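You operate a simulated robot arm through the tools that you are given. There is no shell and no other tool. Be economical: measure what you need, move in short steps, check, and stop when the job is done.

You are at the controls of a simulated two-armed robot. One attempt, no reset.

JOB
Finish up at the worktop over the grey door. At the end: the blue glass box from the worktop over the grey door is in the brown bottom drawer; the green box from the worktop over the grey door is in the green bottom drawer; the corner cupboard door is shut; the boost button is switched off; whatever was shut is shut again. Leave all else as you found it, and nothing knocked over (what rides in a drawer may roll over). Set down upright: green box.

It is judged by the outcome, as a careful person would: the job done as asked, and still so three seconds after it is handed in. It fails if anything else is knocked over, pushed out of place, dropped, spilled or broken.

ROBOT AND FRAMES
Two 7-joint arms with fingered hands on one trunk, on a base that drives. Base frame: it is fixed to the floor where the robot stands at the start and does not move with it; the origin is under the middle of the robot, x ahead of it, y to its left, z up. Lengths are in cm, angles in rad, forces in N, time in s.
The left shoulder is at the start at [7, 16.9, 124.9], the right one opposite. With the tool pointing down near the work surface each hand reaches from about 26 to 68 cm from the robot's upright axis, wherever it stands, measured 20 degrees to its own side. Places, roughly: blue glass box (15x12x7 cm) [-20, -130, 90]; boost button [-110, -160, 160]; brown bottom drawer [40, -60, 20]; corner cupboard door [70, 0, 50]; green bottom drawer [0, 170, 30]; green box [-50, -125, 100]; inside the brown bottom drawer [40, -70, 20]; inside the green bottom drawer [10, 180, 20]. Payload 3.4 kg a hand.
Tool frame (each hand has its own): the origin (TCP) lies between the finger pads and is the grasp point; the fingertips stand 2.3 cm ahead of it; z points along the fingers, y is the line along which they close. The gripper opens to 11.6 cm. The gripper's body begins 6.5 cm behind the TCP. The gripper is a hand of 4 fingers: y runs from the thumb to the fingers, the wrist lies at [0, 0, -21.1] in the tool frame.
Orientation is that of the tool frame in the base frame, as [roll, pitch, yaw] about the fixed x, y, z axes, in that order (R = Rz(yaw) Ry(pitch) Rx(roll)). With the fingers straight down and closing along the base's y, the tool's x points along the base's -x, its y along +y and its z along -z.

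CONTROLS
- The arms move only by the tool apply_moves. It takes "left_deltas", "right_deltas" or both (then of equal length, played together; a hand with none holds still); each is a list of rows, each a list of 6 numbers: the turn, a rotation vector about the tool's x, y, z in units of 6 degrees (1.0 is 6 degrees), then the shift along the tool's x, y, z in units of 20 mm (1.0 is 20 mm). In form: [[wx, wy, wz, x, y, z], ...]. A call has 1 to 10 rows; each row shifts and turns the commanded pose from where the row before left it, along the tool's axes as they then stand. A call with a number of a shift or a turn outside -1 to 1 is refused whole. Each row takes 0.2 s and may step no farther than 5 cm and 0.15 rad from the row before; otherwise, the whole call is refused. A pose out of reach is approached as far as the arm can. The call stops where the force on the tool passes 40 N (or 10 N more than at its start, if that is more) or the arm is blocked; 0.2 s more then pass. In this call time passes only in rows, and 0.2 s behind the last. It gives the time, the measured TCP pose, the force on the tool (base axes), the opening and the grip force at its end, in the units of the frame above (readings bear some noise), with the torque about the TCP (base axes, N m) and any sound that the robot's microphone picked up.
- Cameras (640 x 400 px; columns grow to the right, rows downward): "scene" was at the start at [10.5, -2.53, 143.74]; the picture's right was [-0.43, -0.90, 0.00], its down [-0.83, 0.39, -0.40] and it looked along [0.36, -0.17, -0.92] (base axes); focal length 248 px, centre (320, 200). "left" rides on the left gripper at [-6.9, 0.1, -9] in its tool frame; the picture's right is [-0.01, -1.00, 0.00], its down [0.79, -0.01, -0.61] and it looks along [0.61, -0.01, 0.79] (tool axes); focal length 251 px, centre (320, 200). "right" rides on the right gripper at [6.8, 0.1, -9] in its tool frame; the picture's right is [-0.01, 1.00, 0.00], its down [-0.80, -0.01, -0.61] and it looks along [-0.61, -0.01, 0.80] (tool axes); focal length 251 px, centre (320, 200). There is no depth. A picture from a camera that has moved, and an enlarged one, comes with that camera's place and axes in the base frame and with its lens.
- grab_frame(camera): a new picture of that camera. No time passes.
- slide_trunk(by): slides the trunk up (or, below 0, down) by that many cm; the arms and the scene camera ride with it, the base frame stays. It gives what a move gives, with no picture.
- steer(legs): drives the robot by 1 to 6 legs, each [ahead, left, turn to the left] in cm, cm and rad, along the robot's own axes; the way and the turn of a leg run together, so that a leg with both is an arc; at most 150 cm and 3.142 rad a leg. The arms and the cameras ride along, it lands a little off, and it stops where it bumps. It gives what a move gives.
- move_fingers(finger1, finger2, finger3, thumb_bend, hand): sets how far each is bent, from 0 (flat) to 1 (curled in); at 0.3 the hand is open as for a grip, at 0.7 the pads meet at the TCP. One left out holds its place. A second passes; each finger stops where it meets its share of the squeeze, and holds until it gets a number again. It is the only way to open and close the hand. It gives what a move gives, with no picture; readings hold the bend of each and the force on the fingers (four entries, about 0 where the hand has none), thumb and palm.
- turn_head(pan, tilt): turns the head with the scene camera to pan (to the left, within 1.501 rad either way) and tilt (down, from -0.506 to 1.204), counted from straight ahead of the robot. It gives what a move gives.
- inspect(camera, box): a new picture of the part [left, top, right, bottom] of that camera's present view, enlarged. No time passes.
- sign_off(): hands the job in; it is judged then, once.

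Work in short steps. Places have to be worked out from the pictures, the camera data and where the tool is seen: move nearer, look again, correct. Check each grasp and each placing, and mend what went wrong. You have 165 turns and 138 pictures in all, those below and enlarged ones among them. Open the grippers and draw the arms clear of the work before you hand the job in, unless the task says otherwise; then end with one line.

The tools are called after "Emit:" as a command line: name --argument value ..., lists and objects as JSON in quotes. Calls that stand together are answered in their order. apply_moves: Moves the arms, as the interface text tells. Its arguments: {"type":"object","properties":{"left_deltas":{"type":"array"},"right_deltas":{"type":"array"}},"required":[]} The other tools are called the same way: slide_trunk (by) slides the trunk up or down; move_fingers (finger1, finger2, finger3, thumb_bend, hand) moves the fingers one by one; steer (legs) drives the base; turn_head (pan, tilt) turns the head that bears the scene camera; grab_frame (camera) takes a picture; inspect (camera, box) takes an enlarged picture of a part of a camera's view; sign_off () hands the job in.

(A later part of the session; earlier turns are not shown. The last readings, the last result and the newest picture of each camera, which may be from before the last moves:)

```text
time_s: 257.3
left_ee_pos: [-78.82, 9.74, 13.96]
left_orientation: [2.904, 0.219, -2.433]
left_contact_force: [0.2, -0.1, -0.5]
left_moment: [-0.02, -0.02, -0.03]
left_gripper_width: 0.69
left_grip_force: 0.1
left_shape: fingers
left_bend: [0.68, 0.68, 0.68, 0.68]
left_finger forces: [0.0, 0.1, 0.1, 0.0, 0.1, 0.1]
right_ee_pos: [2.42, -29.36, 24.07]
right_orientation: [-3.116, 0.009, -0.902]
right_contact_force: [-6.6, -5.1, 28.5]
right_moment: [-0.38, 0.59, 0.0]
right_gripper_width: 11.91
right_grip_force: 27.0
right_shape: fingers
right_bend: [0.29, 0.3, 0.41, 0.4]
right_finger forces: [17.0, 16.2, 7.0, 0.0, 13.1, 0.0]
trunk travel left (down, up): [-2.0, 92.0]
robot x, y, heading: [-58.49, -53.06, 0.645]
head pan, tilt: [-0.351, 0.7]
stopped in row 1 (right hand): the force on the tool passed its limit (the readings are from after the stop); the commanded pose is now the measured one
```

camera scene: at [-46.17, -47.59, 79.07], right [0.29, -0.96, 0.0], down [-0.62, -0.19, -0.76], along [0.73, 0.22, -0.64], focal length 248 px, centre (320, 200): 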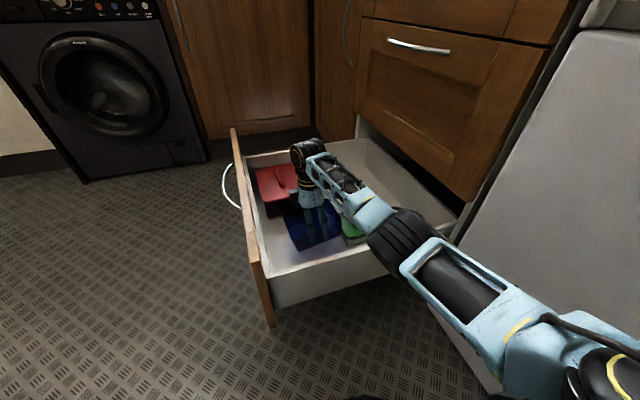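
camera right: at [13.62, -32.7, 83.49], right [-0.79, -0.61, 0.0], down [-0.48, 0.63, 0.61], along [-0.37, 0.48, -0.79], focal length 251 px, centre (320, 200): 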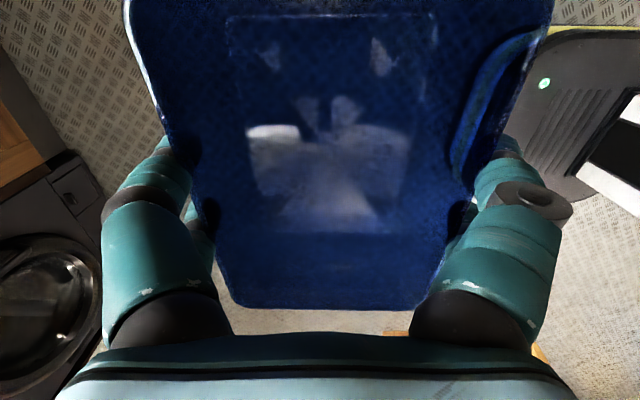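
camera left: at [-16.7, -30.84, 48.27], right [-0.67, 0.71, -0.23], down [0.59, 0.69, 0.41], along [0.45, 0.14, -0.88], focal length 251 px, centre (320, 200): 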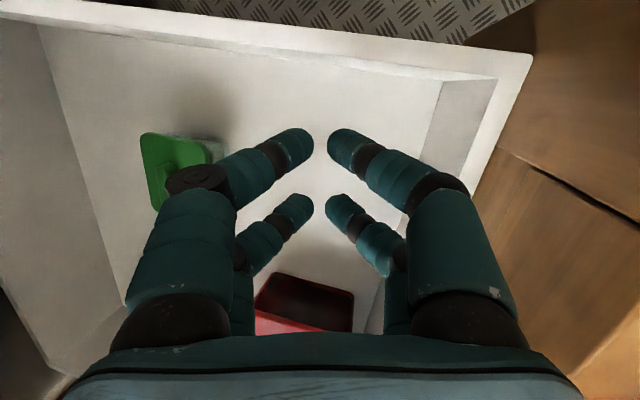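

Contact at TCP z≈24. Check what the tray rests on.

Emit:
inspect --camera "scene" --box '[220, 120, 400, 330]'

Emit:
grab_frame --camera "right"

```text
1.90 times, centred on (310, 225) of scene
camera zoom: at [-46.51, -47.73, 73.55], right [0.29, -0.96, 0.0], down [-0.61, -0.19, -0.77], along [0.73, 0.22, -0.64], focal length 472 px, centre (339, 152)
```

zoom: 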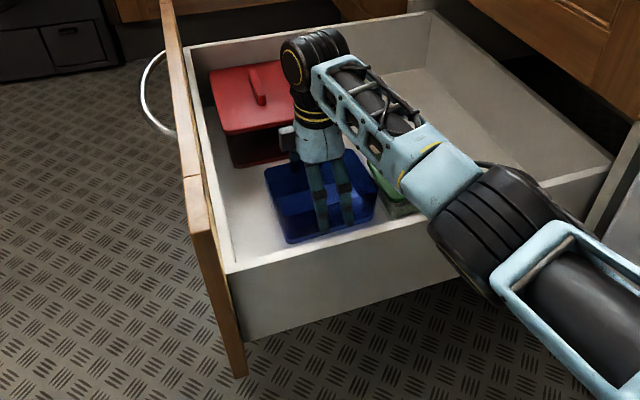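

```text
42 pictures are left
camera right: at [6.5, -35.12, 32.93], right [-0.79, -0.61, -0.02], down [-0.5, 0.61, 0.61], along [-0.36, 0.5, -0.79], focal length 251 px, centre (320, 200)
```

right: 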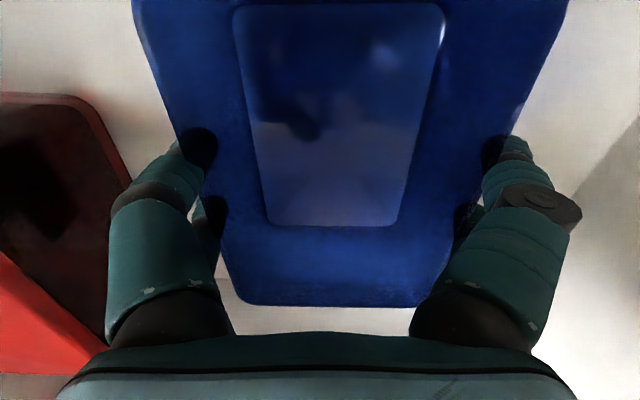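

It appears to sit on the drawer floor beside the green tub. Release and rise.

Emit:
apply_moves --right_deltas '[[0, 0, 0, 0, 0, -0.1]]'

Emit:
move_fingers --hand "right" --finger1 0.17 --finger2 0.17 --finger3 0.17 --thumb_bend 0.17

Emit:
slide_trunk --by 30

Emit:
grab_frame --camera "right"

```text
time_s: 257.7
left_ee_pos: [-78.95, 9.66, 13.9]
left_orientation: [2.905, 0.22, -2.432]
left_contact_force: [0.0, -0.3, 0.4]
left_moment: [0.03, 0.0, -0.04]
left_gripper_width: 0.65
left_grip_force: 0.2
left_shape: fingers
left_bend: [0.68, 0.68, 0.68, 0.68]
left_finger forces: [0.0, 0.0, 0.0, 0.0, 0.1, 0.0]
right_ee_pos: [2.31, -29.5, 24.05]
right_orientation: [-3.119, 0.008, -0.902]
right_contact_force: [0.1, -1.5, 27.5]
right_moment: [-0.31, 0.54, 0.1]
right_gripper_width: 11.94
right_grip_force: 25.9
right_shape: fingers
right_bend: [0.29, 0.3, 0.41, 0.4]
right_finger forces: [14.7, 14.2, 8.2, 0.0, 15.3, 0.1]
trunk travel left (down, up): [-2.0, 92.0]
robot x, y, heading: [-58.42, -52.91, 0.64]
head pan, tilt: [-0.351, 0.7]
```

```text
time_s: 258.7
left_ee_pos: [-79.05, 9.7, 13.89]
left_orientation: [2.903, 0.217, -2.432]
left_contact_force: [-0.8, -1.5, 0.4]
left_moment: [-0.03, -0.01, -0.01]
left_gripper_width: 0.68
left_grip_force: 0.0
left_shape: fingers
left_bend: [0.68, 0.68, 0.68, 0.68]
left_finger forces: [0.0, 0.1, 0.0, 0.1, 0.1, 0.0]
right_ee_pos: [2.34, -29.51, 23.64]
right_orientation: [-3.124, 0.009, -0.901]
right_contact_force: [-1.9, -1.9, 4.1]
right_moment: [-0.15, 0.16, 0.0]
right_gripper_width: 14.41
right_grip_force: 2.6
right_shape: fingers
right_bend: [0.15, 0.15, 0.17, 0.17]
right_finger forces: [2.4, 2.1, 0.0, 0.1, 0.0, 0.0]
trunk travel left (down, up): [-2.0, 92.0]
robot x, y, heading: [-58.22, -52.91, 0.647]
head pan, tilt: [-0.351, 0.7]
```

```text
time_s: 261.7
left_ee_pos: [-78.95, 9.65, 43.9]
left_orientation: [2.901, 0.215, -2.432]
left_contact_force: [0.0, 0.2, -0.3]
left_moment: [0.02, -0.03, -0.05]
left_gripper_width: 0.65
left_grip_force: 0.1
left_shape: fingers
left_bend: [0.68, 0.68, 0.68, 0.68]
left_finger forces: [0.1, 0.1, 0.1, 0.0, 0.1, 0.0]
right_ee_pos: [2.49, -29.38, 53.64]
right_orientation: [-3.125, 0.009, -0.902]
right_contact_force: [0.6, 0.1, 0.5]
right_moment: [0.02, 0.01, -0.04]
right_gripper_width: 14.11
right_grip_force: 0.1
right_shape: fingers
right_bend: [0.17, 0.17, 0.17, 0.17]
right_finger forces: [0.1, 0.0, 0.1, 0.1, 0.0, 0.0]
trunk travel left (down, up): [-32.0, 62.0]
robot x, y, heading: [-58.62, -53.34, 0.645]
head pan, tilt: [-0.351, 0.7]
```

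```text
41 pictures are left
camera right: at [6.52, -35.09, 62.54], right [-0.79, -0.61, -0.02], down [-0.49, 0.62, 0.61], along [-0.37, 0.49, -0.79], focal length 251 px, centre (320, 200)
```

right: 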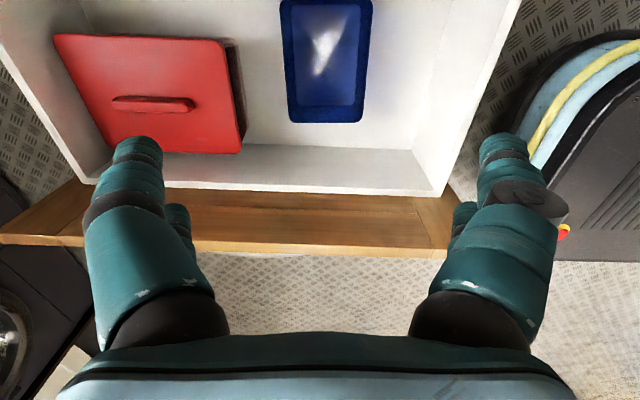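

The tray sits well on the drawer floor. Now fetch the lid: raise, back off, turn to face the counter, and approach.

Emit:
slide_trunk --by 40

Emit:
slide_trunk --by 21

Emit:
steer --legs '[[0, 45, 0], [0, 0, -1.587], [0, -11, 0]]'

Emit:
move_fingers --hand "right" --finger1 0.3 --finger2 0.3 --finger3 0.3 --thumb_bend 0.3

```text
time_s: 265.6
left_ee_pos: [-78.97, 9.71, 83.91]
left_orientation: [2.901, 0.216, -2.433]
left_contact_force: [-0.9, 0.2, -0.5]
left_moment: [-0.04, -0.03, -0.04]
left_gripper_width: 0.66
left_grip_force: 0.1
left_shape: fingers
left_bend: [0.68, 0.68, 0.68, 0.68]
left_finger forces: [0.0, 0.0, 0.0, 0.0, 0.1, 0.0]
right_ee_pos: [2.35, -29.49, 93.67]
right_orientation: [-3.125, 0.009, -0.904]
right_contact_force: [0.5, 0.6, -0.2]
right_moment: [-0.04, -0.02, -0.01]
right_gripper_width: 14.09
right_grip_force: 0.1
right_shape: fingers
right_bend: [0.17, 0.17, 0.17, 0.17]
right_finger forces: [0.0, 0.1, 0.0, 0.0, 0.0, 0.0]
trunk travel left (down, up): [-72.0, 22.0]
robot x, y, heading: [-58.38, -53.15, 0.643]
head pan, tilt: [-0.351, 0.7]
```

```text
time_s: 267.8
left_ee_pos: [-78.9, 9.69, 104.92]
left_orientation: [2.901, 0.216, -2.433]
left_contact_force: [1.0, 0.3, -0.2]
left_moment: [0.01, 0.02, 0.03]
left_gripper_width: 0.67
left_grip_force: 0.2
left_shape: fingers
left_bend: [0.68, 0.68, 0.68, 0.68]
left_finger forces: [0.0, 0.1, 0.1, 0.0, 0.1, 0.0]
right_ee_pos: [2.47, -29.31, 114.62]
right_orientation: [-3.127, 0.007, -0.902]
right_contact_force: [0.3, -0.7, -0.1]
right_moment: [-0.01, 0.0, 0.0]
right_gripper_width: 14.11
right_grip_force: 0.1
right_shape: fingers
right_bend: [0.17, 0.17, 0.17, 0.17]
right_finger forces: [0.1, 0.1, 0.0, 0.1, 0.1, 0.0]
trunk travel left (down, up): [-93.0, 1.0]
robot x, y, heading: [-58.78, -53.11, 0.646]
head pan, tilt: [-0.351, 0.7]
```

```text
time_s: 275.2
left_ee_pos: [-31.03, -3.61, 104.6]
left_orientation: [2.903, 0.215, 2.267]
left_contact_force: [0.4, -0.4, 0.0]
left_moment: [-0.01, -0.01, -0.03]
left_gripper_width: 0.66
left_grip_force: 0.0
left_shape: fingers
left_bend: [0.68, 0.68, 0.68, 0.68]
left_finger forces: [0.1, 0.1, 0.1, 0.0, 0.0, 0.0]
right_ee_pos: [-70.99, -84.42, 114.74]
right_orientation: [-3.126, 0.006, -2.486]
right_contact_force: [0.8, 0.1, -0.4]
right_moment: [-0.03, 0.02, 0.0]
right_gripper_width: 14.12
right_grip_force: 0.1
right_shape: fingers
right_bend: [0.17, 0.17, 0.17, 0.17]
right_finger forces: [0.1, 0.1, 0.1, 0.0, 0.1, 0.1]
trunk travel left (down, up): [-93.0, 1.0]
robot x, y, heading: [-94.21, -23.8, -0.942]
head pan, tilt: [-0.351, 0.7]
```

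```text
time_s: 276.2
left_ee_pos: [-31.13, -3.92, 104.89]
left_orientation: [2.902, 0.214, 2.267]
left_contact_force: [0.6, -0.3, 0.6]
left_moment: [0.01, -0.02, 0.04]
left_gripper_width: 0.65
left_grip_force: 0.1
left_shape: fingers
left_bend: [0.68, 0.68, 0.68, 0.68]
left_finger forces: [0.1, 0.1, 0.0, 0.0, 0.0, 0.0]
right_ee_pos: [-71.34, -84.57, 114.66]
right_orientation: [-3.127, 0.01, -2.485]
right_contact_force: [0.0, 0.1, -0.3]
right_moment: [0.01, 0.02, 0.01]
right_gripper_width: 11.75
right_grip_force: 0.1
right_shape: fingers
right_bend: [0.3, 0.3, 0.3, 0.3]
right_finger forces: [0.0, 0.0, 0.0, 0.0, 0.0, 0.0]
trunk travel left (down, up): [-93.0, 1.0]
robot x, y, heading: [-94.18, -23.42, -0.936]
head pan, tilt: [-0.351, 0.7]
```

Drive ahead 63 cm to hover over the lid and look.

Emit:
steer --legs '[[63, 0, 0]]'

Emit:
grab_frame --camera "right"

```text
time_s: 279.7
left_ee_pos: [6.12, -55.74, 104.94]
left_orientation: [2.902, 0.216, 2.252]
left_contact_force: [-0.1, 0.7, -0.4]
left_moment: [-0.03, -0.01, -0.06]
left_gripper_width: 0.66
left_grip_force: 0.1
left_shape: fingers
left_bend: [0.68, 0.68, 0.68, 0.68]
left_finger forces: [0.0, 0.0, 0.0, 0.1, 0.0, 0.0]
right_ee_pos: [-35.26, -136.03, 114.8]
right_orientation: [-3.125, 0.009, -2.5]
right_contact_force: [-0.2, 0.8, -0.8]
right_moment: [0.03, 0.0, -0.03]
right_gripper_width: 11.78
right_grip_force: 0.1
right_shape: fingers
right_bend: [0.3, 0.3, 0.3, 0.3]
right_finger forces: [0.0, 0.0, 0.1, 0.0, 0.0, 0.1]
trunk travel left (down, up): [-93.0, 1.0]
robot x, y, heading: [-57.0, -74.8, -0.953]
head pan, tilt: [-0.351, 0.7]
```

```text
40 pictures are left
camera right: at [-40.97, -140.01, 123.63], right [-0.59, 0.81, -0.02], down [0.63, 0.48, 0.61], along [0.5, 0.35, -0.79], focal length 251 px, centre (320, 200)
```

right: 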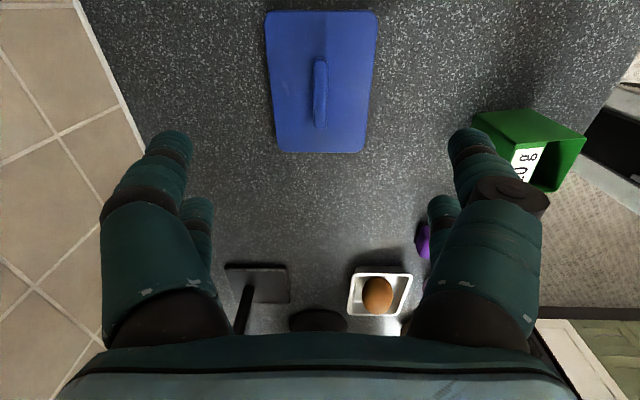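

Aligned within 1 cm. Lower by trunk and arm to TCP z≈96 and grip the knob.

Emit:
slide_trunk --by -12

Emit:
apply_moves --right_deltas '[[0.16, 0, 0, -0.36, -0.15, 0.4], [0, 0, 0, 0, 0, 0.8], [0, 0, 0, 0, 0, 0.8], [0, 0, 0, 0, 0, 0.8], [0, 0, 0, 0, 0, 0.55]]'

Emit:
grab_frame --camera "right"

```text
time_s: 281.2
left_ee_pos: [6.14, -55.84, 92.84]
left_orientation: [2.903, 0.214, 2.254]
left_contact_force: [0.0, 0.8, 0.0]
left_moment: [0.01, 0.03, 0.0]
left_gripper_width: 0.63
left_grip_force: 0.0
left_shape: fingers
left_bend: [0.68, 0.68, 0.68, 0.68]
left_finger forces: [0.0, 0.1, 0.1, 0.1, 0.1, 0.0]
right_ee_pos: [-35.21, -136.09, 102.66]
right_orientation: [-3.126, 0.01, -2.5]
right_contact_force: [0.1, -0.1, 0.4]
right_moment: [-0.03, -0.02, 0.01]
right_gripper_width: 11.78
right_grip_force: 0.1
right_shape: fingers
right_bend: [0.3, 0.3, 0.3, 0.3]
right_finger forces: [0.1, 0.0, 0.0, 0.0, 0.0, 0.0]
trunk travel left (down, up): [-81.0, 13.0]
robot x, y, heading: [-57.15, -74.92, -0.953]
head pan, tilt: [-0.351, 0.7]
```

```text
time_s: 282.4
left_ee_pos: [6.14, -55.82, 92.93]
left_orientation: [2.902, 0.215, 2.254]
left_contact_force: [0.0, -0.3, -0.1]
left_moment: [-0.01, -0.03, -0.02]
left_gripper_width: 0.64
left_grip_force: 0.1
left_shape: fingers
left_bend: [0.68, 0.68, 0.68, 0.68]
left_finger forces: [0.0, 0.0, 0.0, 0.0, 0.1, 0.0]
right_ee_pos: [-34.37, -135.96, 96.0]
right_orientation: [-3.108, 0.008, -2.5]
right_contact_force: [-0.4, 0.1, -0.3]
right_moment: [0.04, -0.02, 0.03]
right_gripper_width: 11.78
right_grip_force: 0.1
right_shape: fingers
right_bend: [0.3, 0.3, 0.3, 0.3]
right_finger forces: [0.1, 0.1, 0.0, 0.0, 0.0, 0.0]
trunk travel left (down, up): [-81.0, 13.0]
robot x, y, heading: [-57.18, -74.57, -0.952]
head pan, tilt: [-0.351, 0.7]
```

```text
39 pictures are left
camera right: at [-40.09, -139.83, 104.87], right [-0.59, 0.81, -0.03], down [0.62, 0.48, 0.61], along [0.51, 0.34, -0.79], focal length 251 px, centre (320, 200)
```

right: 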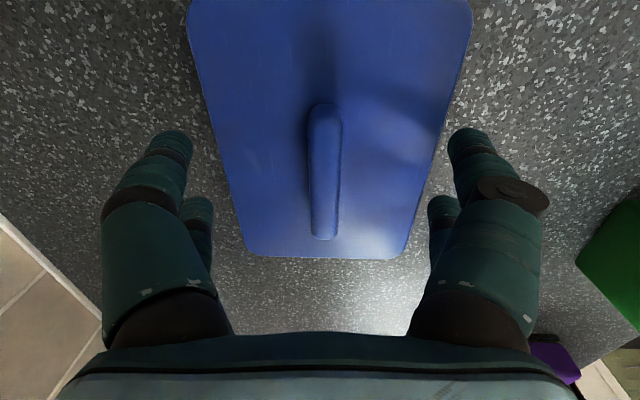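

Correct the small tilt, close on the knob and lift via trunk.

Emit:
apply_moves --right_deltas '[[-0.32, 0, 0, 0, 0.05, 0]]'

Emit:
move_fingers --hand "right" --finger1 0.74 --finger2 0.74 --finger3 0.74 --thumb_bend 0.74

Emit:
slide_trunk --by 13

Emit:
grab_frame --camera "right"

```text
time_s: 282.8
left_ee_pos: [6.19, -55.75, 92.86]
left_orientation: [2.902, 0.214, 2.252]
left_contact_force: [-0.1, -0.4, -0.3]
left_moment: [0.01, -0.03, 0.01]
left_gripper_width: 0.67
left_grip_force: 0.0
left_shape: fingers
left_bend: [0.68, 0.68, 0.68, 0.68]
left_finger forces: [0.0, 0.0, 0.0, 0.0, 0.1, 0.0]
right_ee_pos: [-34.3, -135.7, 96.04]
right_orientation: [3.141, 0.007, -2.5]
right_contact_force: [0.2, -0.6, 0.7]
right_moment: [0.03, -0.01, -0.03]
right_gripper_width: 11.76
right_grip_force: 0.2
right_shape: fingers
right_bend: [0.3, 0.3, 0.3, 0.3]
right_finger forces: [0.0, 0.0, 0.1, 0.0, 0.1, 0.0]
trunk travel left (down, up): [-81.0, 13.0]
robot x, y, heading: [-57.2, -74.6, -0.953]
head pan, tilt: [-0.351, 0.7]
```

```text
time_s: 283.8
left_ee_pos: [6.05, -55.89, 92.99]
left_orientation: [2.902, 0.214, 2.255]
left_contact_force: [0.5, 0.1, -0.2]
left_moment: [-0.01, 0.01, 0.03]
left_gripper_width: 0.65
left_grip_force: 0.1
left_shape: fingers
left_bend: [0.68, 0.68, 0.68, 0.68]
left_finger forces: [0.0, 0.0, 0.0, 0.0, 0.0, 0.1]
right_ee_pos: [-34.5, -135.77, 95.93]
right_orientation: [3.141, 0.007, -2.499]
right_contact_force: [0.5, -0.7, -0.4]
right_moment: [0.01, 0.03, 0.02]
right_gripper_width: 1.23
right_grip_force: 15.1
right_shape: fingers
right_bend: [0.7, 0.7, 0.7, 0.68]
right_finger forces: [7.7, 7.5, 6.8, 0.1, 8.5, 0.1]
trunk travel left (down, up): [-81.0, 13.0]
robot x, y, heading: [-57.49, -74.26, -0.953]
head pan, tilt: [-0.351, 0.7]
```

```text
time_s: 285.4
left_ee_pos: [6.11, -55.76, 105.92]
left_orientation: [2.902, 0.213, 2.254]
left_contact_force: [0.5, 0.1, -0.1]
left_moment: [0.03, -0.04, -0.03]
left_gripper_width: 0.66
left_grip_force: 0.1
left_shape: fingers
left_bend: [0.68, 0.68, 0.68, 0.68]
left_finger forces: [0.0, 0.0, 0.0, 0.1, 0.1, 0.0]
right_ee_pos: [-34.4, -135.85, 109.13]
right_orientation: [-3.141, 0.008, -2.5]
right_contact_force: [-0.5, -0.1, -0.4]
right_moment: [-0.01, 0.04, 0.01]
right_gripper_width: 1.19
right_grip_force: 15.3
right_shape: fingers
right_bend: [0.7, 0.7, 0.7, 0.68]
right_finger forces: [7.7, 7.5, 6.8, 0.0, 8.4, 0.1]
trunk travel left (down, up): [-94.0, 0.0]
robot x, y, heading: [-57.04, -74.7, -0.951]
head pan, tilt: [-0.351, 0.7]
```

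```text
38 pictures are left
camera right: at [-40.04, -139.95, 117.89], right [-0.59, 0.81, 0.0], down [0.64, 0.47, 0.61], along [0.49, 0.36, -0.79], focal length 251 px, centre (320, 200)
```

right: 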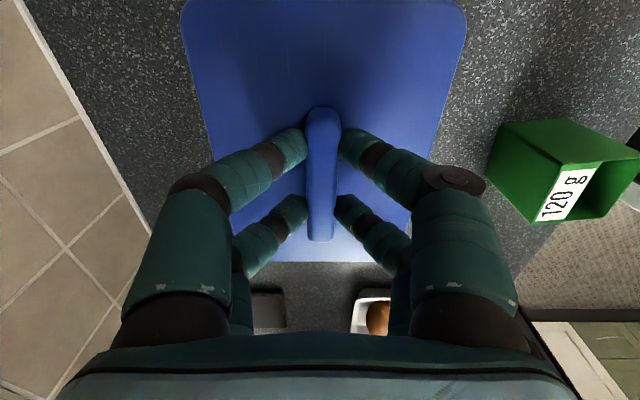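

Lid is held. Raise it a little, back out, turn, and return above the drawer.

Emit:
apply_moves --right_deltas '[[0, 0, 0, 0, 0, -0.8], [0, 0, 0, 0, 0, -0.8]]'

Emit:
steer --legs '[[-63, 0, 0], [0, 11, 0], [0, 0, 1.598], [0, -44, 0]]'

Emit:
grab_frame --camera "scene"

```text
time_s: 286.0
left_ee_pos: [6.08, -55.7, 105.91]
left_orientation: [2.901, 0.217, 2.254]
left_contact_force: [-0.6, 0.4, 0.3]
left_moment: [-0.01, 0.0, -0.02]
left_gripper_width: 0.66
left_grip_force: 0.0
left_shape: fingers
left_bend: [0.68, 0.68, 0.68, 0.68]
left_finger forces: [0.0, 0.0, 0.0, 0.0, 0.0, 0.1]
right_ee_pos: [-34.51, -135.81, 112.09]
right_orientation: [3.141, 0.007, -2.499]
right_contact_force: [-0.2, 1.1, -1.0]
right_moment: [-0.01, 0.03, -0.01]
right_gripper_width: 1.21
right_grip_force: 15.1
right_shape: fingers
right_bend: [0.7, 0.7, 0.71, 0.68]
right_finger forces: [7.7, 7.3, 6.8, 0.0, 8.3, 0.0]
trunk travel left (down, up): [-94.0, 0.0]
robot x, y, heading: [-57.66, -74.75, -0.95]
head pan, tilt: [-0.351, 0.7]
```

```text
time_s: 296.6
left_ee_pos: [-79.79, 11.81, 105.86]
left_orientation: [2.902, 0.214, -2.401]
left_contact_force: [-0.2, 0.0, -0.1]
left_moment: [-0.04, 0.0, 0.02]
left_gripper_width: 0.69
left_grip_force: 0.0
left_shape: fingers
left_bend: [0.68, 0.68, 0.68, 0.68]
left_finger forces: [0.0, 0.0, 0.0, 0.0, 0.0, 0.0]
right_ee_pos: [2.49, -24.08, 112.21]
right_orientation: [-3.14, 0.007, -0.869]
right_contact_force: [-0.8, 0.4, -0.7]
right_moment: [0.02, 0.04, -0.03]
right_gripper_width: 1.15
right_grip_force: 14.1
right_shape: fingers
right_bend: [0.7, 0.71, 0.71, 0.69]
right_finger forces: [7.4, 7.0, 6.5, 0.1, 7.8, 0.0]
trunk travel left (down, up): [-94.0, 0.0]
robot x, y, heading: [-57.45, -50.32, 0.674]
head pan, tilt: [-0.351, 0.7]
```

```text
37 pictures are left
camera scene: at [-45.35, -44.38, 165.49], right [0.32, -0.95, 0.0], down [-0.61, -0.21, -0.77], along [0.72, 0.24, -0.64], focal length 248 px, centre (320, 200)
```

scene: 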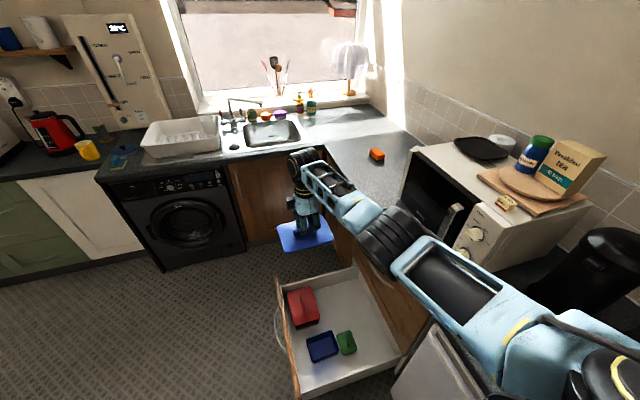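

Tray is where expected. Adjust heading and position so the lid is above it, then lower.

Emit:
steer --legs '[[0, 0, -0.029], [-3.2, 0, 0], [0, -2.7, 0]]'

Emit:
slide_trunk --by -40

Emit:
slide_trunk --by -32

Emit:
grab_frame --camera "scene"

```text
time_s: 298.2
left_ee_pos: [-79.48, 8.56, 105.53]
left_orientation: [2.91, 0.216, -2.428]
left_contact_force: [0.3, 0.7, -0.7]
left_moment: [-0.04, -0.03, 0.02]
left_gripper_width: 0.69
left_grip_force: 0.1
left_shape: fingers
left_bend: [0.68, 0.68, 0.68, 0.68]
left_finger forces: [0.0, 0.0, 0.1, 0.0, 0.1, 0.0]
right_ee_pos: [1.58, -29.44, 112.47]
right_orientation: [-3.139, 0.002, -0.897]
right_contact_force: [-0.9, 0.3, -0.3]
right_moment: [-0.04, -0.01, 0.0]
right_gripper_width: 1.17
right_grip_force: 14.9
right_shape: fingers
right_bend: [0.7, 0.71, 0.71, 0.69]
right_finger forces: [7.4, 7.0, 6.5, 0.0, 8.0, 0.0]
trunk travel left (down, up): [-94.0, 0.0]
robot x, y, heading: [-57.99, -54.93, 0.654]
head pan, tilt: [-0.351, 0.7]
```

```text
time_s: 302.1
left_ee_pos: [-79.01, 8.19, 66.0]
left_orientation: [2.904, 0.216, -2.428]
left_contact_force: [0.2, 0.4, 0.0]
left_moment: [-0.03, -0.01, -0.03]
left_gripper_width: 0.67
left_grip_force: 0.1
left_shape: fingers
left_bend: [0.68, 0.68, 0.68, 0.68]
left_finger forces: [0.0, 0.0, 0.1, 0.1, 0.1, 0.0]
right_ee_pos: [2.21, -29.71, 72.09]
right_orientation: [3.141, 0.01, -0.898]
right_contact_force: [-0.2, -0.3, -0.6]
right_moment: [-0.03, 0.03, -0.03]
right_gripper_width: 1.16
right_grip_force: 14.4
right_shape: fingers
right_bend: [0.7, 0.71, 0.71, 0.69]
right_finger forces: [7.5, 7.0, 6.5, 0.0, 7.8, 0.0]
trunk travel left (down, up): [-54.0, 40.0]
robot x, y, heading: [-58.32, -54.45, 0.651]
head pan, tilt: [-0.351, 0.7]
```

```text
time_s: 305.2
left_ee_pos: [-79.06, 8.23, 33.83]
left_orientation: [2.901, 0.215, -2.429]
left_contact_force: [0.2, -0.1, 0.5]
left_moment: [-0.02, 0.02, 0.03]
left_gripper_width: 0.67
left_grip_force: 0.0
left_shape: fingers
left_bend: [0.68, 0.68, 0.68, 0.68]
left_finger forces: [0.0, 0.0, 0.0, 0.1, 0.0, 0.1]
right_ee_pos: [2.12, -29.86, 40.22]
right_orientation: [3.14, 0.01, -0.897]
right_contact_force: [-0.5, 0.7, -0.6]
right_moment: [0.02, -0.02, 0.0]
right_gripper_width: 1.16
right_grip_force: 13.9
right_shape: fingers
right_bend: [0.7, 0.71, 0.71, 0.69]
right_finger forces: [7.4, 7.0, 6.6, 0.0, 7.9, 0.1]
trunk travel left (down, up): [-22.0, 72.0]
robot x, y, heading: [-58.52, -54.2, 0.648]
head pan, tilt: [-0.351, 0.7]
```

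```text
36 pictures are left
camera scene: at [-46.03, -48.98, 93.49], right [0.29, -0.96, 0.0], down [-0.62, -0.19, -0.76], along [0.73, 0.23, -0.64], focal length 248 px, centre (320, 200)
```

scene: 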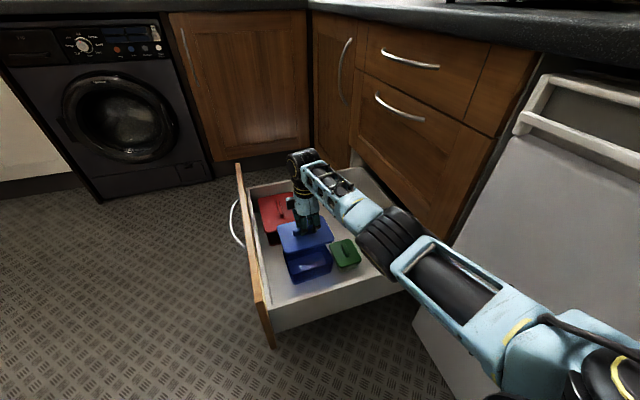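

Lid is right above the tray. Lower 9 cm, watching for contact.

Emit:
slide_trunk --by -9

Emit:
inspect --camera "scene" --box '[230, 140, 390, 330]'

```text
time_s: 306.5
left_ee_pos: [-79.1, 8.14, 24.89]
left_orientation: [2.901, 0.214, -2.428]
left_contact_force: [-1.0, -0.2, 1.0]
left_moment: [-0.01, 0.02, -0.02]
left_gripper_width: 0.65
left_grip_force: 0.1
left_shape: fingers
left_bend: [0.68, 0.68, 0.68, 0.68]
left_finger forces: [0.1, 0.0, 0.0, 0.0, 0.0, 0.1]
right_ee_pos: [2.14, -29.89, 31.34]
right_orientation: [-3.141, 0.01, -0.899]
right_contact_force: [0.9, 0.4, -0.7]
right_moment: [0.01, -0.04, 0.0]
right_gripper_width: 1.16
right_grip_force: 14.3
right_shape: fingers
right_bend: [0.7, 0.71, 0.71, 0.69]
right_finger forces: [7.3, 7.0, 6.5, 0.1, 7.8, 0.0]
trunk travel left (down, up): [-13.0, 81.0]
robot x, y, heading: [-58.12, -54.59, 0.647]
head pan, tilt: [-0.351, 0.7]
```

```text
2.11 times, centred on (310, 235) of scene
camera zoom: at [-46.03, -48.98, 84.49], right [0.29, -0.96, 0.0], down [-0.62, -0.19, -0.76], along [0.73, 0.23, -0.64], focal length 522 px, centre (341, 126)
```

zoom: 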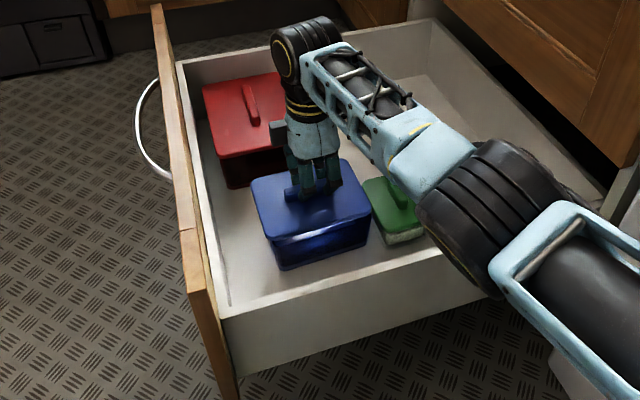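

Lid is nearly seated and aligned. Lower by arm in small steps until it clips.

Emit:
apply_moves --right_deltas '[[0, 0, 0, 0, 0, 0.2], [0, 0, 0, 0, 0, 0.2], [0, 0, 0, 0, 0, 0.15], [0, 0, 0, 0, 0, 0.1], [0, 0, 0, 0, 0, 0.1], [0, 0, 0, 0, 0, 0.1], [0, 0, 0, 0, 0, 0.1]]'

Emit:
inspect --camera "scene" --box '[270, 170, 370, 290]'

```text
time_s: 308.1
left_ee_pos: [-79.04, 8.14, 24.99]
left_orientation: [2.903, 0.216, -2.43]
left_contact_force: [-0.3, 0.6, -0.4]
left_moment: [0.0, 0.01, -0.01]
left_gripper_width: 0.64
left_grip_force: 0.1
left_shape: fingers
left_bend: [0.68, 0.68, 0.68, 0.68]
left_finger forces: [0.0, 0.0, 0.0, 0.0, 0.0, 0.0]
right_ee_pos: [2.1, -29.81, 29.45]
right_orientation: [-3.139, 0.01, -0.896]
right_contact_force: [2.1, 0.6, 10.4]
right_moment: [0.12, 0.08, 0.06]
right_gripper_width: 1.13
right_grip_force: 16.9
right_shape: fingers
right_bend: [0.7, 0.71, 0.71, 0.68]
right_finger forces: [7.5, 9.0, 8.7, 0.0, 9.6, 0.1]
trunk travel left (down, up): [-13.0, 81.0]
robot x, y, heading: [-57.98, -54.63, 0.646]
head pan, tilt: [-0.351, 0.7]
```

```text
3.33 times, centred on (320, 230) of scene
camera zoom: at [-46.14, -49.02, 84.53], right [0.29, -0.96, 0.0], down [-0.61, -0.19, -0.77], along [0.73, 0.23, -0.64], focal length 826 px, centre (320, 100)
```

zoom: 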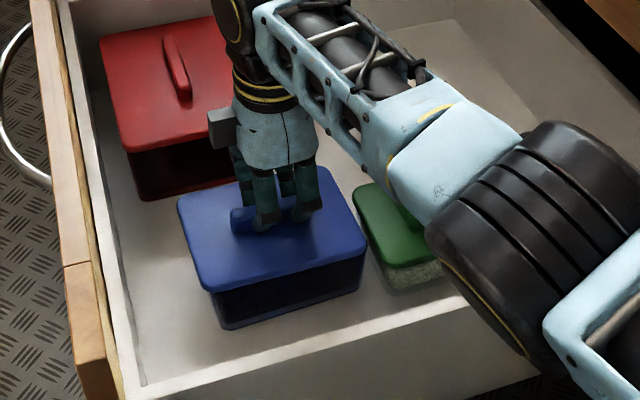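

Seated with 10 N; press a bit more to clip.

Emit:
apply_moves --right_deltas '[[0, 0, 0, 0, 0, 0.1], [0, 0, 0, 0, 0, 0.1], [0, 0, 0, 0, 0, 0.1]]'

```text
time_s: 308.9
left_ee_pos: [-79.07, 8.28, 24.93]
left_orientation: [2.903, 0.22, -2.429]
left_contact_force: [-0.5, 0.1, 0.2]
left_moment: [-0.02, 0.01, 0.04]
left_gripper_width: 0.67
left_grip_force: 0.0
left_shape: fingers
left_bend: [0.68, 0.68, 0.68, 0.68]
left_finger forces: [0.1, 0.0, 0.1, 0.0, 0.1, 0.0]
right_ee_pos: [2.05, -29.84, 29.24]
right_orientation: [-3.131, 0.006, -0.897]
right_contact_force: [1.9, 0.2, 35.0]
right_moment: [0.04, 0.01, 0.02]
right_gripper_width: 1.08
right_grip_force: 22.1
right_shape: fingers
right_bend: [0.71, 0.72, 0.72, 0.7]
right_finger forces: [10.4, 10.8, 10.3, 0.2, 12.5, 0.0]
trunk travel left (down, up): [-13.0, 81.0]
robot x, y, heading: [-58.42, -54.53, 0.652]
head pan, tilt: [-0.351, 0.7]
```

No snap yet at 35 N. One more slight push.

Emit:
apply_moves --right_deltas '[[0, 0, 0, 0.03, 0, 0.06], [0, 0, 0, 0, 0, 0.04]]'

```text
time_s: 309.5
left_ee_pos: [-79.15, 8.28, 24.94]
left_orientation: [2.903, 0.222, -2.429]
left_contact_force: [-0.6, 0.2, 0.0]
left_moment: [0.02, 0.01, 0.01]
left_gripper_width: 0.67
left_grip_force: 0.0
left_shape: fingers
left_bend: [0.68, 0.68, 0.68, 0.68]
left_finger forces: [0.0, 0.1, 0.0, 0.0, 0.1, 0.0]
right_ee_pos: [1.97, -29.84, 28.98]
right_orientation: [-3.132, 0.006, -0.897]
right_contact_force: [1.6, 2.5, 39.9]
right_moment: [0.03, -0.08, -0.01]
right_gripper_width: 1.09
right_grip_force: 23.2
right_shape: fingers
right_bend: [0.72, 0.73, 0.72, 0.71]
right_finger forces: [11.5, 9.8, 10.8, 0.1, 13.9, 0.0]
trunk travel left (down, up): [-13.0, 81.0]
robot x, y, heading: [-58.47, -54.24, 0.649]
head pan, tilt: [-0.351, 0.7]
```

The hand may be holding the lid slightly off; I release it, close the fist above, and press the knob so the lid can self-centre.

Emit:
apply_moves --right_deltas '[[0, 0, 0, 0, 0, -0.2], [0, 0, 0, 0, 0, -0.1]]'

Emit:
move_fingers --hand "right" --finger1 0.3 --finger2 0.3 --finger3 0.3 --thumb_bend 0.3

Emit:
apply_moves --right_deltas '[[0, 0, 0, 0, 0, -0.8], [0, 0, 0, 0, 0, -0.8], [0, 0, 0, 0, 0, -0.8], [0, 0, 0, 0, 0, -0.8]]'

Emit:
grab_frame --camera "right"

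Emit:
move_fingers --hand "right" --finger1 0.7 --finger2 0.7 --finger3 0.7 --thumb_bend 0.7

```text
time_s: 310.1
left_ee_pos: [-79.06, 8.16, 24.79]
left_orientation: [2.903, 0.218, -2.428]
left_contact_force: [0.0, -0.4, 0.3]
left_moment: [0.02, -0.05, -0.03]
left_gripper_width: 0.64
left_grip_force: 0.0
left_shape: fingers
left_bend: [0.68, 0.68, 0.68, 0.68]
left_finger forces: [0.0, 0.0, 0.1, 0.0, 0.1, 0.1]
right_ee_pos: [2.23, -29.96, 29.14]
right_orientation: [-3.14, 0.007, -0.897]
right_contact_force: [1.9, 3.0, 18.0]
right_moment: [0.03, -0.09, 0.05]
right_gripper_width: 1.15
right_grip_force: 18.1
right_shape: fingers
right_bend: [0.72, 0.72, 0.72, 0.7]
right_finger forces: [8.2, 7.9, 8.7, 0.0, 11.8, 0.0]
trunk travel left (down, up): [-13.0, 81.0]
robot x, y, heading: [-58.07, -54.42, 0.652]
head pan, tilt: [-0.351, 0.7]
```

```text
time_s: 311.1
left_ee_pos: [-79.08, 8.14, 25.0]
left_orientation: [2.903, 0.214, -2.43]
left_contact_force: [0.8, -0.4, -0.5]
left_moment: [-0.01, 0.02, 0.04]
left_gripper_width: 0.65
left_grip_force: 0.0
left_shape: fingers
left_bend: [0.68, 0.68, 0.68, 0.68]
left_finger forces: [0.0, 0.1, 0.1, 0.1, 0.0, 0.1]
right_ee_pos: [2.17, -29.94, 29.09]
right_orientation: [-3.141, 0.006, -0.898]
right_contact_force: [0.1, -0.2, 0.2]
right_moment: [-0.02, -0.03, 0.01]
right_gripper_width: 11.64
right_grip_force: 0.0
right_shape: fingers
right_bend: [0.3, 0.3, 0.3, 0.3]
right_finger forces: [0.0, 0.0, 0.0, 0.1, 0.0, 0.0]
trunk travel left (down, up): [-13.0, 81.0]
robot x, y, heading: [-58.24, -54.58, 0.653]
head pan, tilt: [-0.351, 0.7]
```

```text
time_s: 312.1
left_ee_pos: [-79.0, 8.28, 24.95]
left_orientation: [2.903, 0.213, -2.43]
left_contact_force: [0.4, 0.9, -0.1]
left_moment: [0.01, 0.02, 0.0]
left_gripper_width: 0.66
left_grip_force: 0.0
left_shape: fingers
left_bend: [0.68, 0.68, 0.68, 0.68]
left_finger forces: [0.1, 0.1, 0.0, 0.0, 0.0, 0.0]
right_ee_pos: [2.27, -29.86, 35.54]
right_orientation: [-3.141, 0.008, -0.897]
right_contact_force: [0.1, 0.3, -0.4]
right_moment: [-0.02, -0.01, 0.01]
right_gripper_width: 11.65
right_grip_force: 0.0
right_shape: fingers
right_bend: [0.3, 0.3, 0.3, 0.3]
right_finger forces: [0.1, 0.0, 0.0, 0.0, 0.0, 0.1]
trunk travel left (down, up): [-13.0, 81.0]
robot x, y, heading: [-58.33, -54.9, 0.65]
head pan, tilt: [-0.351, 0.7]
```

```text
33 pictures are left
camera right: at [6.62, -35.52, 44.42], right [-0.79, -0.62, 0.0], down [-0.49, 0.62, 0.61], along [-0.38, 0.48, -0.79], focal length 251 px, centre (320, 200)
```

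right: 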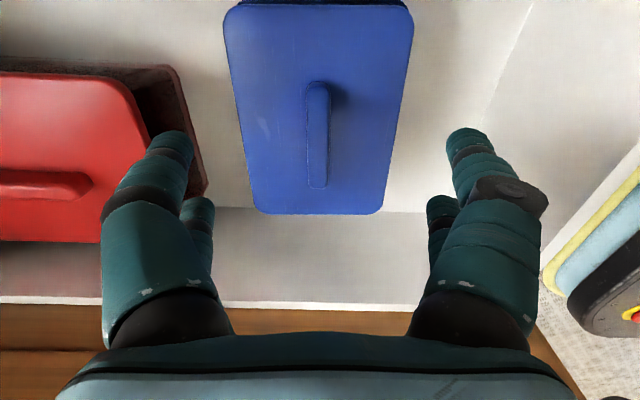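

```text
time_s: 313.1
left_ee_pos: [-78.98, 8.19, 24.85]
left_orientation: [2.902, 0.214, -2.43]
left_contact_force: [0.2, -0.2, -0.4]
left_moment: [0.01, 0.01, 0.01]
left_gripper_width: 0.65
left_grip_force: 0.0
left_shape: fingers
left_bend: [0.68, 0.68, 0.68, 0.68]
left_finger forces: [0.0, 0.0, 0.0, 0.1, 0.1, 0.1]
right_ee_pos: [2.31, -29.86, 35.63]
right_orientation: [-3.14, 0.009, -0.897]
right_contact_force: [1.5, 0.0, -0.1]
right_moment: [0.02, 0.01, -0.01]
right_gripper_width: 0.18
right_grip_force: 0.0
right_shape: fingers
right_bend: [0.7, 0.7, 0.7, 0.7]
right_finger forces: [0.1, 0.0, 0.0, 0.1, 0.1, 0.0]
trunk travel left (down, up): [-13.0, 81.0]
robot x, y, heading: [-58.29, -54.7, 0.648]
head pan, tilt: [-0.351, 0.7]
```

Lid looks square. Press down with the closed fist on the knob.

Emit:
apply_moves --right_deltas '[[0, 0, 0, 0, 0, 0.7], [0, 0, 0, 0, 0, 0.7], [0, 0, 0, 0, 0, 0.7], [0, 0, 0, 0, 0, 0.25], [0, 0, 0, 0, 0, 0.15], [0, 0, 0, 0, 0, 0.15], [0, 0, 0, 0, 0, 0.12], [0, 0, 0, 0, 0, 0.12], [0, 0, 0, 0, 0, 0.12], [0, 0, 0, 0, 0, 0.12]]'

```text
time_s: 314.8
left_ee_pos: [-79.12, 8.18, 24.91]
left_orientation: [2.903, 0.22, -2.428]
left_contact_force: [-0.8, -0.1, 0.2]
left_moment: [0.0, 0.05, 0.02]
left_gripper_width: 0.66
left_grip_force: 0.1
left_shape: fingers
left_bend: [0.68, 0.68, 0.68, 0.68]
left_finger forces: [0.1, 0.0, 0.1, 0.0, 0.0, 0.1]
right_ee_pos: [2.35, -29.67, 30.66]
right_orientation: [-3.124, 0.008, -0.896]
right_contact_force: [-2.6, -2.2, 27.2]
right_moment: [0.17, 0.26, -0.04]
right_gripper_width: 0.24
right_grip_force: 14.4
right_shape: fingers
right_bend: [0.7, 0.71, 0.72, 0.7]
right_finger forces: [5.4, 9.6, 13.9, 0.0, 0.0, 0.0]
trunk travel left (down, up): [-13.0, 81.0]
robot x, y, heading: [-58.01, -54.16, 0.649]
head pan, tilt: [-0.351, 0.7]
stopped in row 8 (right hand): the force on the tool passed its limit (the readings are from after the stop); the commanded pose is now the measured one
```

The lid is fully down on the box (same height as when clipped). Now raise and go round to push the drawer shut from the front with the right fist.

Emit:
slide_trunk --by 25

Emit:
steer --legs '[[0, 72, 0], [0, 0, -1.583], [0, 71, 0]]'

Emit:
turn_head --pan -0.1 --tilt 0.8

Emit:
grab_frame --camera "scene"

```text
time_s: 317.4
left_ee_pos: [-79.07, 8.32, 49.91]
left_orientation: [2.902, 0.215, -2.43]
left_contact_force: [-0.1, -0.8, -0.7]
left_moment: [0.01, 0.0, 0.0]
left_gripper_width: 0.66
left_grip_force: 0.1
left_shape: fingers
left_bend: [0.68, 0.68, 0.68, 0.68]
left_finger forces: [0.1, 0.1, 0.0, 0.0, 0.1, 0.0]
right_ee_pos: [2.37, -29.74, 54.99]
right_orientation: [-3.135, 0.008, -0.895]
right_contact_force: [0.2, 0.0, 0.2]
right_moment: [0.01, 0.0, -0.02]
right_gripper_width: 0.12
right_grip_force: 0.0
right_shape: fingers
right_bend: [0.7, 0.7, 0.7, 0.7]
right_finger forces: [0.0, 0.0, 0.0, 0.1, 0.0, 0.0]
trunk travel left (down, up): [-38.0, 56.0]
robot x, y, heading: [-58.19, -54.54, 0.65]
head pan, tilt: [-0.351, 0.7]
```

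```text
time_s: 328.6
left_ee_pos: [17.67, 67.13, 49.74]
left_orientation: [2.903, 0.215, 2.28]
left_contact_force: [-0.3, 0.4, 1.1]
left_moment: [0.03, -0.01, 0.0]
left_gripper_width: 0.69
left_grip_force: 0.1
left_shape: fingers
left_bend: [0.68, 0.68, 0.68, 0.68]
left_finger forces: [0.0, 0.0, 0.0, 0.1, 0.1, 0.0]
right_ee_pos: [-20.75, -14.06, 55.1]
right_orientation: [-3.134, 0.009, -2.47]
right_contact_force: [-0.7, -0.2, -0.3]
right_moment: [-0.01, 0.01, 0.03]
right_gripper_width: 0.12
right_grip_force: 0.1
right_shape: fingers
right_bend: [0.7, 0.7, 0.7, 0.7]
right_finger forces: [0.0, 0.0, 0.1, 0.0, 0.0, 0.0]
trunk travel left (down, up): [-38.0, 56.0]
robot x, y, heading: [-45.49, 46.74, -0.923]
head pan, tilt: [-0.351, 0.7]
```

```text
time_s: 329.4
left_ee_pos: [17.58, 67.16, 49.92]
left_orientation: [2.903, 0.214, 2.28]
left_contact_force: [-0.4, 0.3, 1.0]
left_moment: [-0.02, 0.01, 0.0]
left_gripper_width: 0.64
left_grip_force: 0.1
left_shape: fingers
left_bend: [0.68, 0.68, 0.68, 0.68]
left_finger forces: [0.0, 0.0, 0.0, 0.0, 0.0, 0.1]
right_ee_pos: [-20.66, -14.16, 54.96]
right_orientation: [-3.134, 0.009, -2.47]
right_contact_force: [-0.2, -0.2, -0.9]
right_moment: [0.02, -0.02, 0.04]
right_gripper_width: 0.14
right_grip_force: 0.0
right_shape: fingers
right_bend: [0.7, 0.7, 0.7, 0.7]
right_finger forces: [0.1, 0.1, 0.1, 0.0, 0.0, 0.0]
trunk travel left (down, up): [-38.0, 56.0]
robot x, y, heading: [-45.36, 46.74, -0.926]
head pan, tilt: [-0.099, 0.799]
```

```text
32 pictures are left
camera scene: at [-37.79, 35.82, 108.67], right [-0.85, -0.52, 0.0], down [-0.37, 0.61, -0.7], along [0.36, -0.6, -0.72], focal length 248 px, centre (320, 200)
```

scene: 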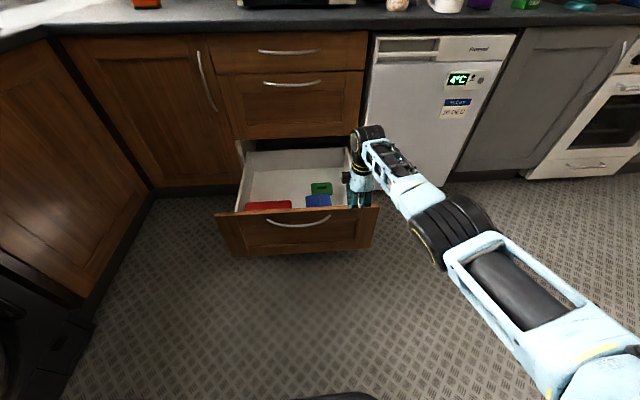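

Lower the fist to z≈18 and drive ahead to push the drawer in.

Emit:
slide_trunk --by -37

Emit:
steer --legs '[[44, 0, 0]]'

Emit:
grab_frame --camera "scene"

```text
time_s: 333.0
left_ee_pos: [17.52, 67.1, 12.9]
left_orientation: [2.902, 0.213, 2.28]
left_contact_force: [0.2, 0.1, 0.1]
left_moment: [0.0, 0.02, 0.01]
left_gripper_width: 0.68
left_grip_force: 0.0
left_shape: fingers
left_bend: [0.68, 0.68, 0.68, 0.68]
left_finger forces: [0.0, 0.0, 0.1, 0.0, 0.0, 0.0]
right_ee_pos: [-20.71, -14.08, 18.12]
right_orientation: [-3.135, 0.008, -2.47]
right_contact_force: [0.5, -0.2, -0.6]
right_moment: [-0.01, -0.02, 0.01]
right_gripper_width: 0.14
right_grip_force: 0.1
right_shape: fingers
right_bend: [0.7, 0.7, 0.7, 0.7]
right_finger forces: [0.0, 0.0, 0.1, 0.1, 0.0, 0.0]
trunk travel left (down, up): [-1.0, 93.0]
robot x, y, heading: [-44.73, 46.73, -0.925]
head pan, tilt: [-0.099, 0.799]
```

```text
time_s: 335.7
left_ee_pos: [44.22, 31.59, 12.89]
left_orientation: [2.903, 0.215, 2.274]
left_contact_force: [-0.4, 0.0, 0.1]
left_moment: [-0.02, 0.0, 0.01]
left_gripper_width: 0.64
left_grip_force: 0.1
left_shape: fingers
left_bend: [0.68, 0.68, 0.68, 0.68]
left_finger forces: [0.0, 0.1, 0.0, 0.1, 0.1, 0.0]
right_ee_pos: [5.35, -49.39, 18.09]
right_orientation: [-3.134, 0.009, -2.478]
right_contact_force: [-0.4, 0.0, -0.3]
right_moment: [-0.04, 0.01, -0.03]
right_gripper_width: 0.11
right_grip_force: 0.0
right_shape: fingers
right_bend: [0.7, 0.7, 0.7, 0.7]
right_finger forces: [0.0, 0.0, 0.0, 0.1, 0.0, 0.0]
trunk travel left (down, up): [-1.0, 93.0]
robot x, y, heading: [-18.9, 11.77, -0.936]
head pan, tilt: [-0.099, 0.799]
```

```text
31 pictures are left
camera scene: at [-11.54, 0.56, 71.67], right [-0.86, -0.51, 0.0], down [-0.37, 0.62, -0.7], along [0.36, -0.6, -0.72], focal length 248 px, centre (320, 200)
```

scene: 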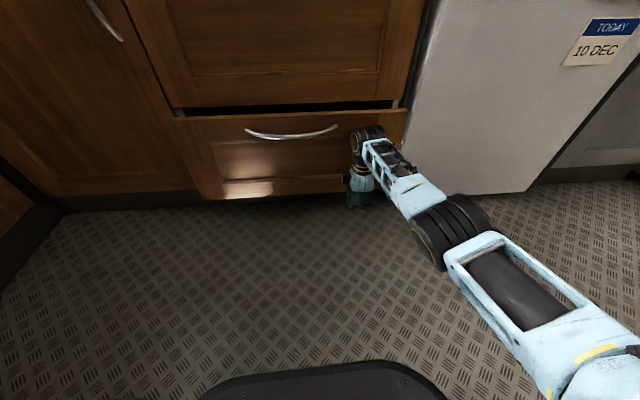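

The drawer is nearly closed, with a few centimetres left. Push on until it stops.

Emit:
steer --legs '[[9, 0, 0]]'

Emit:
grab_frame --camera "scene"

```text
time_s: 336.9
left_ee_pos: [49.17, 24.49, 12.81]
left_orientation: [2.902, 0.216, 2.272]
left_contact_force: [0.0, -0.6, 0.1]
left_moment: [-0.02, -0.01, 0.05]
left_gripper_width: 0.65
left_grip_force: 0.1
left_shape: fingers
left_bend: [0.68, 0.68, 0.68, 0.68]
left_finger forces: [0.1, 0.1, 0.0, 0.0, 0.0, 0.0]
right_ee_pos: [10.18, -56.11, 17.88]
right_orientation: [3.133, 0.007, -2.478]
right_contact_force: [-8.2, 13.7, 2.8]
right_moment: [-0.45, -0.22, -0.11]
right_gripper_width: 0.02
right_grip_force: 8.4
right_shape: fingers
right_bend: [0.69, 0.69, 0.7, 0.7]
right_finger forces: [0.0, 0.1, 3.3, 0.0, 12.7, 0.0]
trunk travel left (down, up): [-1.0, 93.0]
robot x, y, heading: [-13.76, 4.3, -0.938]
head pan, tilt: [-0.099, 0.799]
stopped in leg 1: the force on the tool passed its limit (the readings are from after the stop); the commanded pose is now the measured one
```

```text
30 pictures are left
camera scene: at [-6.4, -6.37, 71.68], right [-0.86, -0.51, 0.0], down [-0.37, 0.62, -0.7], along [0.36, -0.6, -0.72], focal length 248 px, centre (320, 200)
```

scene: 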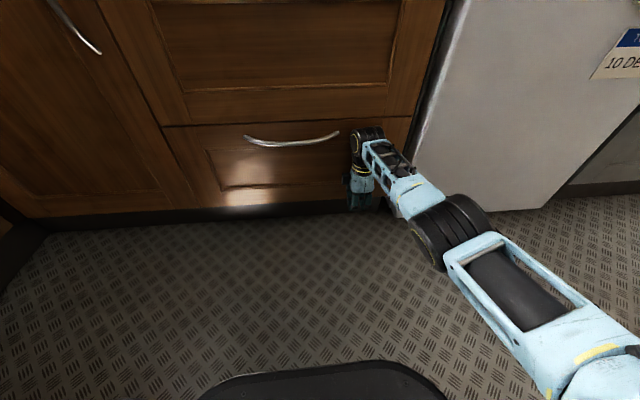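

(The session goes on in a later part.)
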